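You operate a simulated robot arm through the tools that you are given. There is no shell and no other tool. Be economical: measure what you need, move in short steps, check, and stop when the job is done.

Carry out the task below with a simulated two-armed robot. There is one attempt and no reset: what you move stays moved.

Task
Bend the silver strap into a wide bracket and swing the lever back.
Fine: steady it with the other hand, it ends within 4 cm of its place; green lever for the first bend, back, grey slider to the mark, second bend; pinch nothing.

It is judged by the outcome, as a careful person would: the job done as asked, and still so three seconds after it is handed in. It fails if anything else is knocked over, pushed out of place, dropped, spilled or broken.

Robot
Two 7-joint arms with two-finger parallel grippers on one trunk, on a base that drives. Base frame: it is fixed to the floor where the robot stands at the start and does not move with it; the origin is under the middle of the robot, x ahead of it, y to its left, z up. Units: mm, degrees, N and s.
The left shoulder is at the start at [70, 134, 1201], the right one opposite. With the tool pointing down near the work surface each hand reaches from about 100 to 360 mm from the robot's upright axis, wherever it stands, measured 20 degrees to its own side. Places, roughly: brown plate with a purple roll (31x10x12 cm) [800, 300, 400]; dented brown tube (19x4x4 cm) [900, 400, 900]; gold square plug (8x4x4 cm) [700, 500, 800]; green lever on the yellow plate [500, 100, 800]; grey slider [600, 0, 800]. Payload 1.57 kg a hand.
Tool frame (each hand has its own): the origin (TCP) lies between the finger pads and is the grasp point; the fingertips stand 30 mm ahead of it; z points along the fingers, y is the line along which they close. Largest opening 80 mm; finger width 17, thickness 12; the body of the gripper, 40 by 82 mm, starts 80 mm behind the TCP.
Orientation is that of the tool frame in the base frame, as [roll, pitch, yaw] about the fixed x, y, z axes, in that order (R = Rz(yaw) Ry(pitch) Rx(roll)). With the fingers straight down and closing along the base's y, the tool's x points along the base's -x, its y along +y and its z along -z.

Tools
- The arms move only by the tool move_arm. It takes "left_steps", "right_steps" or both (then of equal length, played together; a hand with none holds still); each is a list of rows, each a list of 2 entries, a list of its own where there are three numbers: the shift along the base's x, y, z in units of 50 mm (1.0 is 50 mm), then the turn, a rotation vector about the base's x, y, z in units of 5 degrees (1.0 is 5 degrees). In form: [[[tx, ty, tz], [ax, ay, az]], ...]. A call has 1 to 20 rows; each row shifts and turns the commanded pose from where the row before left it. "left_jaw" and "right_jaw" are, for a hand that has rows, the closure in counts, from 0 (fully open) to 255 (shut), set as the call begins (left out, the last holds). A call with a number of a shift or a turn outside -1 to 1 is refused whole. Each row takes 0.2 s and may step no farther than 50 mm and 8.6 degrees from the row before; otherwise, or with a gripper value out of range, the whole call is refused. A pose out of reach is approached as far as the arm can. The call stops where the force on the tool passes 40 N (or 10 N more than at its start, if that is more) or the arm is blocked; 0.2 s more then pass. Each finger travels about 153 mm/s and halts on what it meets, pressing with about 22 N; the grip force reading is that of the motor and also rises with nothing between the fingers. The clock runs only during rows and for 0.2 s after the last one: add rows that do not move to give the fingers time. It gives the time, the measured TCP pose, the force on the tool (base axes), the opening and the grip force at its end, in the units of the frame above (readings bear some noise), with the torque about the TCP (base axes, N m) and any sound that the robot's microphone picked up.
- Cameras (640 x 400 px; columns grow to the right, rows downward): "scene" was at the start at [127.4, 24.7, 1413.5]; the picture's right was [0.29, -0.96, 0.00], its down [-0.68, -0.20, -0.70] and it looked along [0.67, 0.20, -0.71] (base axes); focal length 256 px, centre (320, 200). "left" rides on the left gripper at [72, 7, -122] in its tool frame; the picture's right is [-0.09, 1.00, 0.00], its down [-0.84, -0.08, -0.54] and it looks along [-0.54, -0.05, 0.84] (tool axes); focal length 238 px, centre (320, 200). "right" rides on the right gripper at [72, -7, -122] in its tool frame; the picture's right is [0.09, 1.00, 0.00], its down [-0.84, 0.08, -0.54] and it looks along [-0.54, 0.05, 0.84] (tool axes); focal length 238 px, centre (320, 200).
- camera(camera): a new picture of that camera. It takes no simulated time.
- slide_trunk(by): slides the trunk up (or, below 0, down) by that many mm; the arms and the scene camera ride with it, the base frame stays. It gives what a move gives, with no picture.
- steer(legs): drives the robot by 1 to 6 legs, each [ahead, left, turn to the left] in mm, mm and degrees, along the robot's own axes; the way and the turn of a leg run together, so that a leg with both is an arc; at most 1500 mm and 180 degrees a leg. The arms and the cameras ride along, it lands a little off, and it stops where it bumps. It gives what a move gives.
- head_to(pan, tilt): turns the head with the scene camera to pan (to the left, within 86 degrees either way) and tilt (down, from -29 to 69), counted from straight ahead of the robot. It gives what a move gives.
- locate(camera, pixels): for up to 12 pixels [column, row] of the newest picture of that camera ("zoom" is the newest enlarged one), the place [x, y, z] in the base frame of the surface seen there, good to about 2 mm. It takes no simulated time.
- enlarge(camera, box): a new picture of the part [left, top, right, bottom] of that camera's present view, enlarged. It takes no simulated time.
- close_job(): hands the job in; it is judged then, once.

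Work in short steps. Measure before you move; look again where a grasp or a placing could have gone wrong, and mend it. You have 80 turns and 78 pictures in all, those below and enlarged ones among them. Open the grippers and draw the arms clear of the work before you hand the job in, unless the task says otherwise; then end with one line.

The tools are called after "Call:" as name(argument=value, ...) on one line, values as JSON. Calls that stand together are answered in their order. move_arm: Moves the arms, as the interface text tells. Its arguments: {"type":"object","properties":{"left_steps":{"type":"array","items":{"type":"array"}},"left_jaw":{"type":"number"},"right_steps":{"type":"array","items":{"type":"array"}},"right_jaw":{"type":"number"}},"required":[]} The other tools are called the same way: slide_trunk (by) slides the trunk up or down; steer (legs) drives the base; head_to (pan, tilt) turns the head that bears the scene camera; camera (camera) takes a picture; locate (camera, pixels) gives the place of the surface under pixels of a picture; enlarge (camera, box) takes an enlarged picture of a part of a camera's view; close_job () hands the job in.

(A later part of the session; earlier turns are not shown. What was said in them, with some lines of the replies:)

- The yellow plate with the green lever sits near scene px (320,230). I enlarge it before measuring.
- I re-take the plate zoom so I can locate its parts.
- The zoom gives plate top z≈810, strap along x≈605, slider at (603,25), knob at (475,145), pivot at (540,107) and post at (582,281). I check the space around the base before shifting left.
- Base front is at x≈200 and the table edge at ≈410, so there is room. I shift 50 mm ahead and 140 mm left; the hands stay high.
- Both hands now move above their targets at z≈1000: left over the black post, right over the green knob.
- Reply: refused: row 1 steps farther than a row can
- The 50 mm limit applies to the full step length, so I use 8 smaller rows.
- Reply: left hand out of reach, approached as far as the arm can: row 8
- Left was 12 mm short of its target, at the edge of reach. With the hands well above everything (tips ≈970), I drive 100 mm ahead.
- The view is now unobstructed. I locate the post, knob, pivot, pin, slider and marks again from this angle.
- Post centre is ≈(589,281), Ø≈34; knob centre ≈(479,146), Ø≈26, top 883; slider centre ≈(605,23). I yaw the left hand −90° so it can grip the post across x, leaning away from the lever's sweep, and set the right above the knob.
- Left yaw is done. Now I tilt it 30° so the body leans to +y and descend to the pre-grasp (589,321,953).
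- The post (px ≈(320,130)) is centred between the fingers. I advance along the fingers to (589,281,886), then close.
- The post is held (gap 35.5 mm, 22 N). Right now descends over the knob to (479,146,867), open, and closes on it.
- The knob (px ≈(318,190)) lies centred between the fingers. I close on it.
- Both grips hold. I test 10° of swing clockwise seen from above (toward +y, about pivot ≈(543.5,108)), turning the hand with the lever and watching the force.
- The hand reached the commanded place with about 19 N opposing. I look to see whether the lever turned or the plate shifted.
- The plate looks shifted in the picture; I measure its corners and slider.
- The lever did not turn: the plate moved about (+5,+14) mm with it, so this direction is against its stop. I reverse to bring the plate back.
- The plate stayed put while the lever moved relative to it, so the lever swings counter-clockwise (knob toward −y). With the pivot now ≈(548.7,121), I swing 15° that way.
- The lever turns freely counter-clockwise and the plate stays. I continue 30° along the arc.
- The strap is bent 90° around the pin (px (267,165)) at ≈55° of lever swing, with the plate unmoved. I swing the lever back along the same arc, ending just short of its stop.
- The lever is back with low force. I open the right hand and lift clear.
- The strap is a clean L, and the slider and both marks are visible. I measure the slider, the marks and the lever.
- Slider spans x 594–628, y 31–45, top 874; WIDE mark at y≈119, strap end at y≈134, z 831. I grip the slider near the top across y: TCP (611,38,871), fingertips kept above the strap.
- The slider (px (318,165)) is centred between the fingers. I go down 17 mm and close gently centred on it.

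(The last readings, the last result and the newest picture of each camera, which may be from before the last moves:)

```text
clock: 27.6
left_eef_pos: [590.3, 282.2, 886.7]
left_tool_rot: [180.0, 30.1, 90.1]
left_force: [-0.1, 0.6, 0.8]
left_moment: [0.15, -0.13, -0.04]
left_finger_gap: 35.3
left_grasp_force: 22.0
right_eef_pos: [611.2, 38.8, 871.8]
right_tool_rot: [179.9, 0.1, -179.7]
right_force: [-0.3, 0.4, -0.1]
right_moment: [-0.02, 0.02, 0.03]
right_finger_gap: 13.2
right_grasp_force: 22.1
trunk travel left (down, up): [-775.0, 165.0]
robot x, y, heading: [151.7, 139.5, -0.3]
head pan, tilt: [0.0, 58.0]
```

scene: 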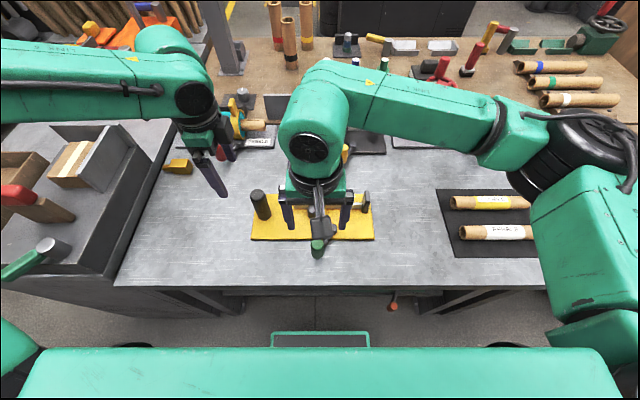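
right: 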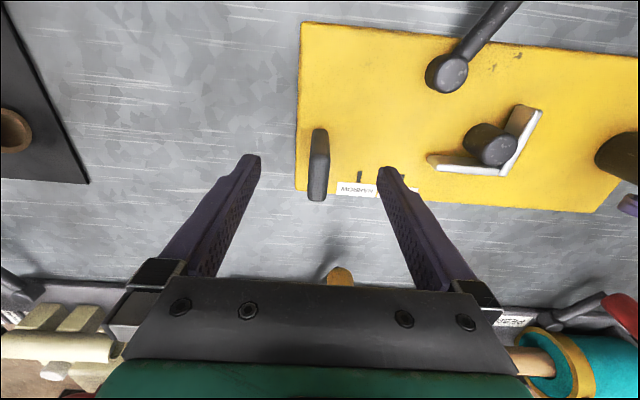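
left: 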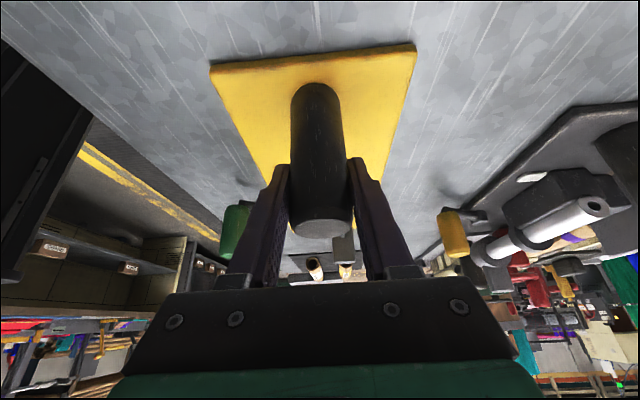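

Slider gripped (13.2 mm). I slide it +y by 40 mm in 10 mm rows along the plate's slight rotation, checking force.

Call:
move_arm(right_steps=[[[-0.003, 0.2, 0], [0, 0, 0]], [[-0.003, 0.2, 0], [0, 0, 0]], [[-0.003, 0.2, 0], [0, 0, 0]], [[-0.003, 0.2, 0], [0, 0, 0]], [[0, 0, 0], [0, 0, 0]]])

Call:
enlarge(camera="right", box=[200, 0, 640, 275])

Call:
enlarge(camera="scene", box=[200, 150, 440, 300])

Call:
locate(camera="zoom", pixels=[[124, 234], [449, 228], [135, 108], [296, 243]])

```text
clock: 28.8
left_eef_pos: [590.7, 280.6, 885.7]
left_tool_rot: [-180.0, 30.3, 89.9]
left_force: [-1.1, 5.1, 2.0]
left_moment: [0.31, -0.17, -0.08]
left_finger_gap: 35.3
left_grasp_force: 21.7
right_eef_pos: [610.2, 78.0, 872.2]
right_tool_rot: [-179.9, 0.0, -179.8]
right_force: [0.8, -2.5, -0.2]
right_moment: [-0.08, 0.07, 0.06]
right_finger_gap: 13.2
right_grasp_force: 22.1
trunk travel left (down, up): [-775.0, 165.0]
robot x, y, heading: [148.4, 137.3, -0.5]
head pan, tilt: [0.0, 58.0]
```

```text
1.45 times, centred on (420, 138) of right
```

zoom: 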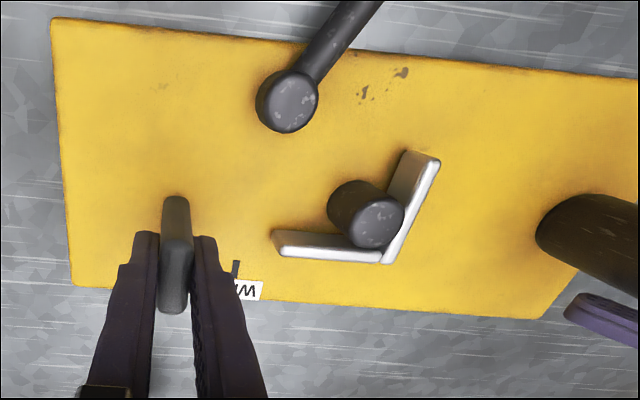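

```text
2.67 times, centred on (320, 225) of scene
```

zoom: 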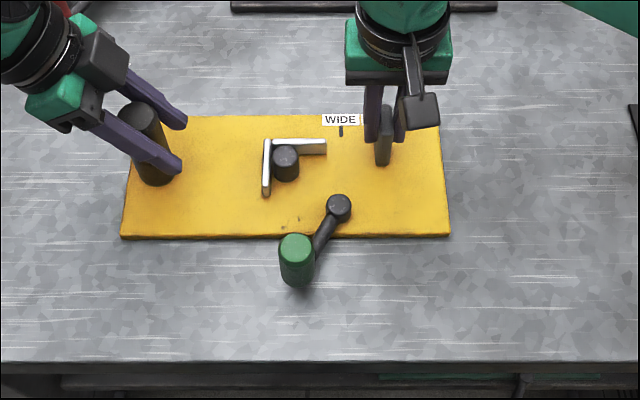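

```text
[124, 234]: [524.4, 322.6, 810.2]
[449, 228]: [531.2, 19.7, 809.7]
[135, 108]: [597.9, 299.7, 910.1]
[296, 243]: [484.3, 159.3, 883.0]
```

The slider moves cleanly with the plate unmoved. I move the last 41 mm to the WIDE mark (y≈119).

Call:
move_arm(right_steps=[[[-0.003, 0.205, 0], [0, 0, 0]], [[-0.003, 0.205, 0], [0, 0, 0]], [[-0.003, 0.205, 0], [0, 0, 0]], [[-0.003, 0.205, 0], [0, 0, 0]], [[0, 0, 0], [0, 0, 0]]])

Call:
enlarge(camera="scene", box=[200, 150, 440, 300])

Call:
enlarge(camera="right", box=[200, 60, 520, 260])

```text
clock: 30.0
left_eef_pos: [590.7, 281.3, 885.5]
left_tool_rot: [180.0, 30.2, 90.0]
left_force: [-2.7, 4.1, 5.7]
left_moment: [-0.54, -0.23, -0.03]
left_finger_gap: 35.8
left_grasp_force: 22.6
right_eef_pos: [609.9, 120.1, 873.1]
right_tool_rot: [180.0, -0.1, -179.9]
right_force: [-0.1, -4.0, -3.6]
right_moment: [-0.22, -0.07, -0.01]
right_finger_gap: 13.5
right_grasp_force: 22.0
trunk travel left (down, up): [-775.0, 165.0]
robot x, y, heading: [153.2, 140.3, 0.2]
head pan, tilt: [0.0, 58.0]
```

```text
2.67 times, centred on (320, 225) of scene
```

zoom: 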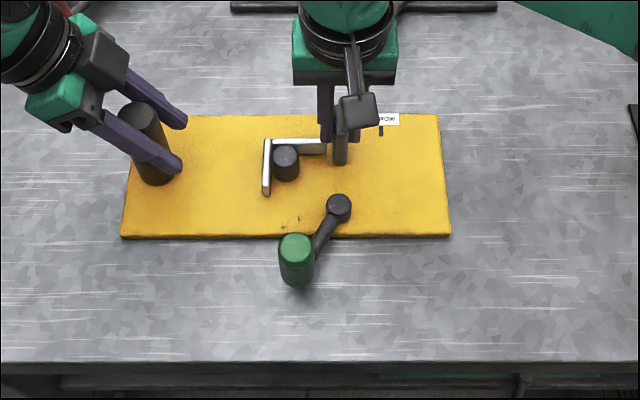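

```text
2.00 times, centred on (360, 160) of right
```

zoom: 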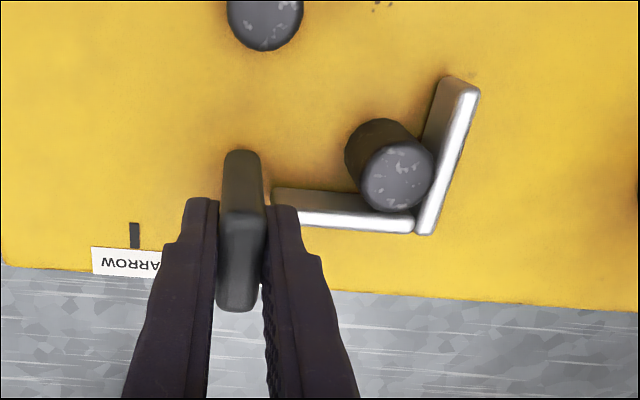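

The slider is at y≈120. I open only partway so the fingers miss strap and pin, lift, and back off to see the alignment.

Call:
move_arm(right_steps=[[[0, 0, 0], [0, 0, 0]], [[0, 0, 0], [0, 0, 0]], [[0, 0, 0], [0, 0, 0]], [[0, 0, 0.5], [0, 0, 0]], [[0, 0, 0.8], [0, 0, 0]], [[0, 0, 0.8], [0, 0, 0]], [[0, 0, 0.5], [0, 0, 0]], [[0, -0.9, 0], [0, 0, 0]], [[0, -0.9, 0], [0, 0, 0]], [[0, -0.9, 0], [0, 0, 0]], [[0, 0, 0], [0, 0, 0]]], right_jaw=175)

Call:
enlarge(camera="scene", box=[250, 165, 378, 245])

```text
clock: 32.4
left_eef_pos: [591.1, 281.1, 885.1]
left_tool_rot: [-179.9, 30.2, 89.8]
left_force: [-0.7, -0.3, -0.1]
left_moment: [0.13, -0.04, -0.15]
left_finger_gap: 35.6
left_grasp_force: 21.5
right_eef_pos: [610.7, -15.0, 1002.6]
right_tool_rot: [180.0, 0.1, -179.8]
right_force: [-0.2, 0.6, 0.2]
right_moment: [0.0, 0.02, 0.02]
right_finger_gap: 25.1
right_grasp_force: 0.1
trunk travel left (down, up): [-775.0, 165.0]
robot x, y, heading: [148.2, 136.8, -0.3]
head pan, tilt: [0.0, 58.0]
```

```text
5.00 times, centred on (314, 205) of scene
```

zoom: 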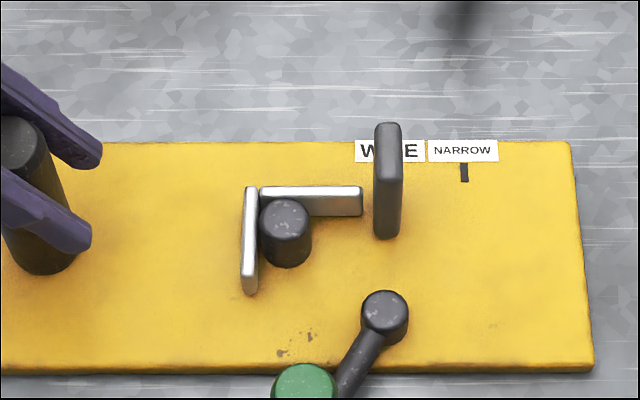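

The slider covers the WIDE mark. I measure how well it is centred on y≈119.

Call:
locate(camera="zoom", pixels=[[389, 127], [389, 150], [378, 225], [396, 225], [388, 210], [464, 172], [360, 202], [384, 300], [300, 375], [565, 146]])

Call:
camera(camera="right")

```text
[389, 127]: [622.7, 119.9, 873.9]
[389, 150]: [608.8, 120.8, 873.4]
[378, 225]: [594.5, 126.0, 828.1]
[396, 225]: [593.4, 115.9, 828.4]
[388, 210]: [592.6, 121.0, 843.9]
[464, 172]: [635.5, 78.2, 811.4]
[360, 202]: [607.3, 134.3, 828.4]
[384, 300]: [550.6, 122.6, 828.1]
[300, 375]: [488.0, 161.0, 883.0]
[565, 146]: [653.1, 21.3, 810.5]
```

```text
40 pictures are left
```

right: 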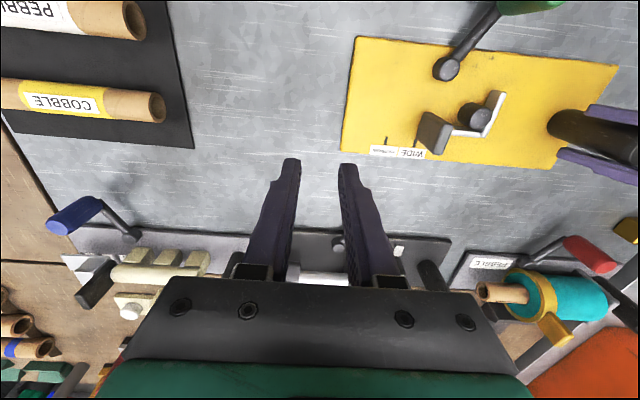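

The slider is within about 1 mm of the mark. I return over the knob (≈(482.5,159)) and open the jaw.

Call:
move_arm(right_steps=[[[-0.513, 0.696, 0], [0, 0, 0]], [[-0.513, 0.696, 0], [0, 0, 0]], [[-0.513, 0.696, 0], [0, 0, 0]], [[-0.513, 0.696, 0], [0, 0, 0]], [[-0.513, 0.696, 0], [0, 0, 0]], [[0, 0, -0.8], [0, 0, 0]], [[0, 0, -0.8], [0, 0, 0]], [[0, 0, 0], [0, 0, 0]]], right_jaw=0)

Call:
camera(camera="right")

```text
clock: 34.2
left_eef_pos: [589.8, 282.3, 886.8]
left_tool_rot: [-179.9, 30.2, 90.0]
left_force: [0.4, -0.7, 0.2]
left_moment: [0.09, -0.18, 0.01]
left_finger_gap: 35.4
left_grasp_force: 22.1
right_eef_pos: [482.9, 157.1, 924.3]
right_tool_rot: [179.9, 0.0, -179.8]
right_force: [-0.7, 0.0, -0.3]
right_moment: [0.0, -0.02, 0.01]
right_finger_gap: 79.9
right_grasp_force: 0.0
trunk travel left (down, up): [-775.0, 165.0]
robot x, y, heading: [149.7, 136.6, -0.4]
head pan, tilt: [0.0, 58.0]
```

```text
39 pictures are left
```

right: 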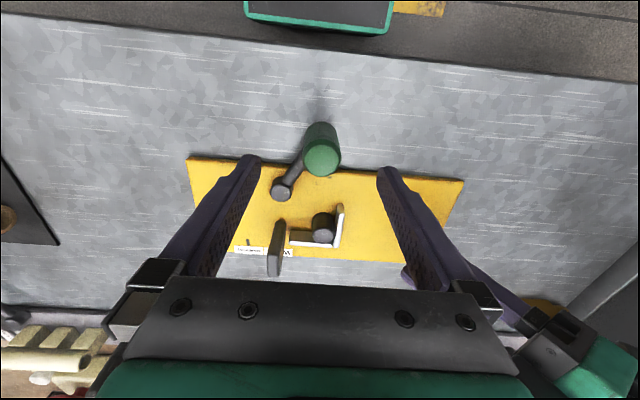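

The knob (px (322,155)) is centred within 2 mm. I descend to 868, trimming y, then close.

Call:
move_arm(right_steps=[[[0, 0.03, -0.56], [0, 0, 0]], [[0, 0, -0.56], [0, 0, 0]], [[0, 0, 0], [0, 0, 0]]])

Call:
move_arm(right_steps=[[[0, 0, 0], [0, 0, 0]], [[0, 0, 0], [0, 0, 0]], [[0, 0, 0], [0, 0, 0]]], right_jaw=255)

```text
clock: 35.0
left_eef_pos: [590.7, 282.1, 884.8]
left_tool_rot: [-179.9, 30.2, 89.9]
left_force: [-0.3, 0.6, 0.0]
left_moment: [-0.02, -0.14, -0.01]
left_finger_gap: 35.5
left_grasp_force: 22.5
right_eef_pos: [482.2, 160.7, 868.3]
right_tool_rot: [180.0, 0.0, -179.9]
right_force: [0.2, 0.6, -0.3]
right_moment: [0.03, 0.01, 0.01]
right_finger_gap: 79.6
right_grasp_force: 0.1
trunk travel left (down, up): [-775.0, 165.0]
robot x, y, heading: [152.8, 139.4, -0.0]
head pan, tilt: [0.0, 58.0]
```

```text
clock: 35.8
left_eef_pos: [591.4, 282.5, 887.4]
left_tool_rot: [179.9, 30.2, 90.0]
left_force: [1.0, 3.5, -0.2]
left_moment: [-0.03, -0.08, -0.15]
left_finger_gap: 35.6
left_grasp_force: 22.0
right_eef_pos: [483.3, 160.3, 869.7]
right_tool_rot: [-179.9, 0.0, -179.9]
right_force: [-1.5, -3.9, 0.3]
right_moment: [0.46, 0.01, -0.06]
right_finger_gap: 28.9
right_grasp_force: 21.9
trunk travel left (down, up): [-775.0, 165.0]
robot x, y, heading: [151.3, 139.7, 0.0]
head pan, tilt: [0.0, 58.0]
```

Knob gripped. I swing it counter-clockwise 55° about pivot (548.7,122), as for the first bend.

Call:
move_arm(right_steps=[[[-0.06, -0.116, 0], [0, 0, 1]], [[-0.05, -0.121, 0], [0, 0, 1]], [[-0.039, -0.125, 0], [0, 0, 1]], [[-0.028, -0.128, 0], [0, 0, 1]], [[-0.017, -0.13, 0], [0, 0, 1]], [[-0.006, -0.131, 0], [0, 0, 1]], [[0.006, -0.131, 0], [0, 0, 1]], [[0.017, -0.13, 0], [0, 0, 1]], [[0.028, -0.128, 0], [0, 0, 1]], [[0.039, -0.125, 0], [0, 0, 1]], [[0.05, -0.121, 0], [0, 0, 1]], [[0, 0, 0], [0, 0, 0]]])

Call:
enlarge(camera="scene", box=[200, 150, 440, 300])

Call:
locate(camera="zoom", pixels=[[124, 234], [449, 228], [135, 108]])

```text
clock: 38.4
left_eef_pos: [591.2, 282.3, 885.2]
left_tool_rot: [180.0, 30.2, 89.9]
left_force: [0.3, -2.5, -0.1]
left_moment: [-0.06, -0.14, -0.02]
left_finger_gap: 35.4
left_grasp_force: 22.2
right_eef_pos: [478.1, 89.9, 867.3]
right_tool_rot: [-180.0, 0.0, -124.7]
right_force: [-1.6, 1.8, 2.8]
right_moment: [-0.14, -0.36, 0.14]
right_finger_gap: 29.1
right_grasp_force: 22.0
trunk travel left (down, up): [-775.0, 165.0]
robot x, y, heading: [151.6, 136.3, -0.0]
head pan, tilt: [0.0, 58.0]
```

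```text
2.67 times, centred on (320, 225) of scene
```

zoom: 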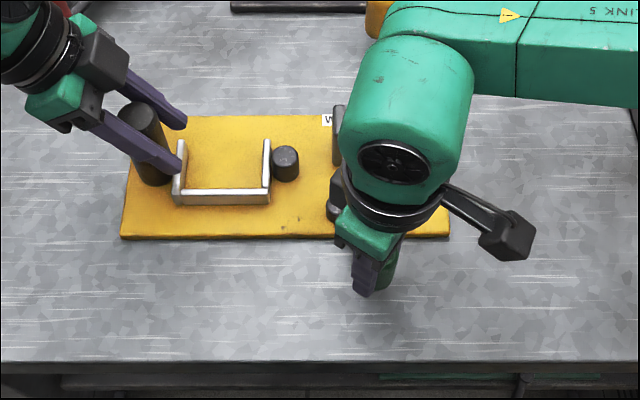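

```text
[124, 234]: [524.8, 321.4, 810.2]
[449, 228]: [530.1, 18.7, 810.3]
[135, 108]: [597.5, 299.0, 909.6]
```

The wide U bracket has formed with the plate unmoved. I swing the lever back along the same arc.

Call:
move_arm(right_steps=[[[-0.05, 0.121, 0], [0, 0, -1]], [[-0.039, 0.125, 0], [0, 0, -1]], [[-0.028, 0.128, 0], [0, 0, -1]], [[-0.017, 0.13, 0], [0, 0, -1]], [[-0.006, 0.131, 0], [0, 0, -1]], [[0.006, 0.131, 0], [0, 0, -1]], [[0.017, 0.13, 0], [0, 0, -1]], [[0.028, 0.128, 0], [0, 0, -1]], [[0.039, 0.125, 0], [0, 0, -1]], [[0.05, 0.121, 0], [0, 0, -1]], [[0.06, 0.116, 0], [0, 0, -1]], [[0, 0, 0], [0, 0, 0]]])

Call:
move_arm(right_steps=[[[0, 0, 0], [0, 0, 0]], [[0, 0, 0], [0, 0, 0]], [[0, 0, 0], [0, 0, 0]], [[0, 0, 0.8], [0, 0, 0]], [[0, 0, 0.9], [0, 0, 0]], [[0, 0, 0.9], [0, 0, 0]], [[0, -0.8, 0], [0, 0, 0]], [[0, -0.9, 0], [0, 0, 0]], [[0, -0.9, 0], [0, 0, 0]], [[0, -0.9, 0], [0, 0, 0]], [[0, 0, 0], [0, 0, 0]]], right_jaw=0)

Call:
enlarge(camera="scene", box=[200, 150, 440, 300])

Call:
locate(camera="zoom", pixels=[[124, 234], [449, 228], [135, 108], [296, 243], [338, 202], [178, 147], [266, 142], [175, 198], [268, 195]])

```text
clock: 41.0
left_eef_pos: [590.7, 282.8, 885.6]
left_tool_rot: [-180.0, 30.2, 90.0]
left_force: [2.5, 8.1, 0.8]
left_moment: [-0.41, -0.24, -0.07]
left_finger_gap: 35.5
left_grasp_force: 21.8
right_eef_pos: [482.6, 159.2, 867.7]
right_tool_rot: [180.0, -0.1, -180.0]
right_force: [-1.7, -9.6, 11.4]
right_moment: [0.44, -0.16, -0.07]
right_finger_gap: 29.2
right_grasp_force: 22.6
trunk travel left (down, up): [-775.0, 165.0]
robot x, y, heading: [150.0, 141.1, -0.0]
head pan, tilt: [0.0, 58.0]
```

```text
clock: 43.4
left_eef_pos: [590.1, 282.2, 885.9]
left_tool_rot: [-179.8, 30.2, 89.9]
left_force: [-1.4, -2.6, 1.0]
left_moment: [0.38, -0.09, -0.07]
left_finger_gap: 35.6
left_grasp_force: 22.2
right_eef_pos: [483.3, -17.3, 995.3]
right_tool_rot: [180.0, 0.0, -179.8]
right_force: [-0.5, -0.3, 0.2]
right_moment: [-0.03, -0.01, -0.02]
right_finger_gap: 80.0
right_grasp_force: 0.1
trunk travel left (down, up): [-775.0, 165.0]
robot x, y, heading: [149.7, 137.6, -0.3]
head pan, tilt: [0.0, 58.0]
```

```text
2.67 times, centred on (320, 225) of scene
```

zoom: 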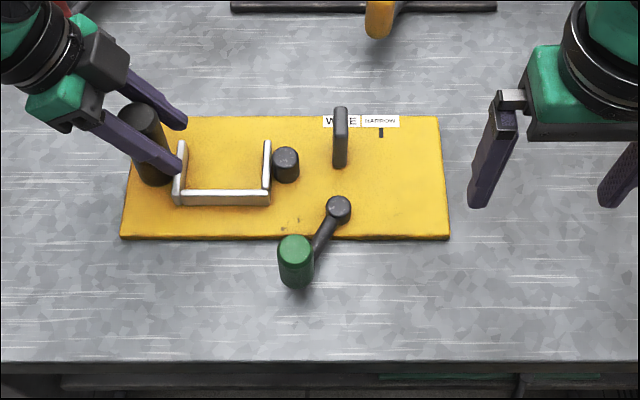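

```text
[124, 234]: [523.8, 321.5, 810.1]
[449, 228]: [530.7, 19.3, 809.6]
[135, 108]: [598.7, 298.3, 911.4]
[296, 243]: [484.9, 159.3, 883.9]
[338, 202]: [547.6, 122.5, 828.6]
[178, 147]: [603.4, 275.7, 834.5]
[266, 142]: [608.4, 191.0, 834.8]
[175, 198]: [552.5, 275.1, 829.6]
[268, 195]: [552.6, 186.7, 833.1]
```

The bracket is a clean wide U, the lever is back at its rest angle and the plate is ≈14 mm from its place. I open the left hand, withdraw along the fingers and pull both arms clear.

Call:
move_arm(left_steps=[[[0, 0, 0], [0, 0, 0]], [[0, 0, 0], [0, 0, 0]], [[0, 0, 0], [0, 0, 0]], [[0, 0.2, 0.35], [0, 0, 0]], [[0, 0.3, 0.52], [0, 0, 0]], [[0, 0.4, 0.69], [0, 0, 0]], [[0, 0.4, 0.69], [0, 0, 0]], [[0, 0.4, 0.69], [0, 0, 0]], [[-0.3, 0.5, 0.5], [0, 0, 0]], [[-0.3, 0.5, 0.5], [0, 0, 0]], [[0, 0, 0], [0, 0, 0]]], left_jaw=0, right_steps=[[[0, 0, 0], [0, 0, 0]], [[0, 0, 0], [0, 0, 0]], [[0, 0, 0], [0, 0, 0]], [[0, -0.3, 0.6], [0, 0, 0]], [[0, -0.3, 0.6], [0, 0, 0]], [[0, -0.3, 0.6], [0, 0, 0]], [[0, 0, 0], [0, 0, 0]], [[0, 0, 0], [0, 0, 0]], [[0, 0, 0], [0, 0, 0]], [[0, 0, 0], [0, 0, 0]], [[0, 0, 0], [0, 0, 0]]])

Call:
camera(camera="scene")

Call:
enlarge(camera="scene", box=[200, 150, 440, 300])

Call:
locate(camera="zoom", pixels=[[124, 234], [449, 228], [135, 108], [296, 243], [338, 202], [342, 112]])

```text
clock: 45.8
left_eef_pos: [559.9, 416.2, 1085.4]
left_tool_rot: [-179.9, 30.3, 90.0]
left_force: [0.9, -0.9, -0.2]
left_moment: [-0.01, 0.02, 0.0]
left_finger_gap: 79.7
left_grasp_force: 0.0
right_eef_pos: [484.7, -61.1, 1087.0]
right_tool_rot: [179.8, 0.0, -179.9]
right_force: [0.0, -0.1, 0.2]
right_moment: [0.0, 0.0, 0.01]
right_finger_gap: 79.9
right_grasp_force: 0.0
trunk travel left (down, up): [-775.0, 165.0]
robot x, y, heading: [151.5, 137.8, -0.4]
head pan, tilt: [0.0, 58.0]
```

```text
36 pictures are left
```

scene: 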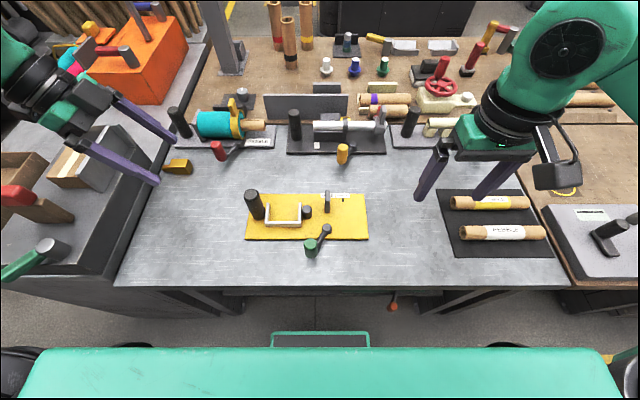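

```text
2.67 times, centred on (320, 225) of scene
```

zoom: 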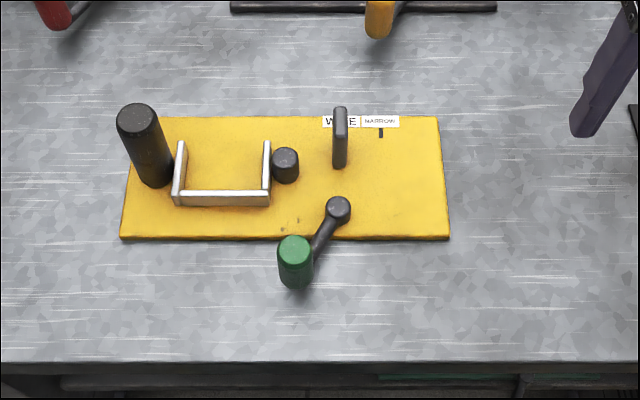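

```text
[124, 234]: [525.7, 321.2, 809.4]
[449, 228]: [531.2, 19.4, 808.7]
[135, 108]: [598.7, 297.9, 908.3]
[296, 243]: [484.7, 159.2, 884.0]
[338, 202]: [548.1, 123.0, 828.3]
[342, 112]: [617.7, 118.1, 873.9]
```

Everything is in place: bracket formed, lever back, plate within about 15 mm of its place, both hands open and clear. I hand the job in.

Call:
close_job()

```text
The job is handed in.
```

The strap is bent into a wide U bracket, the slider is at the WIDE mark and the green lever is swung back; the plate ended about 14 mm from its place after I first tried the lever the wrong way.
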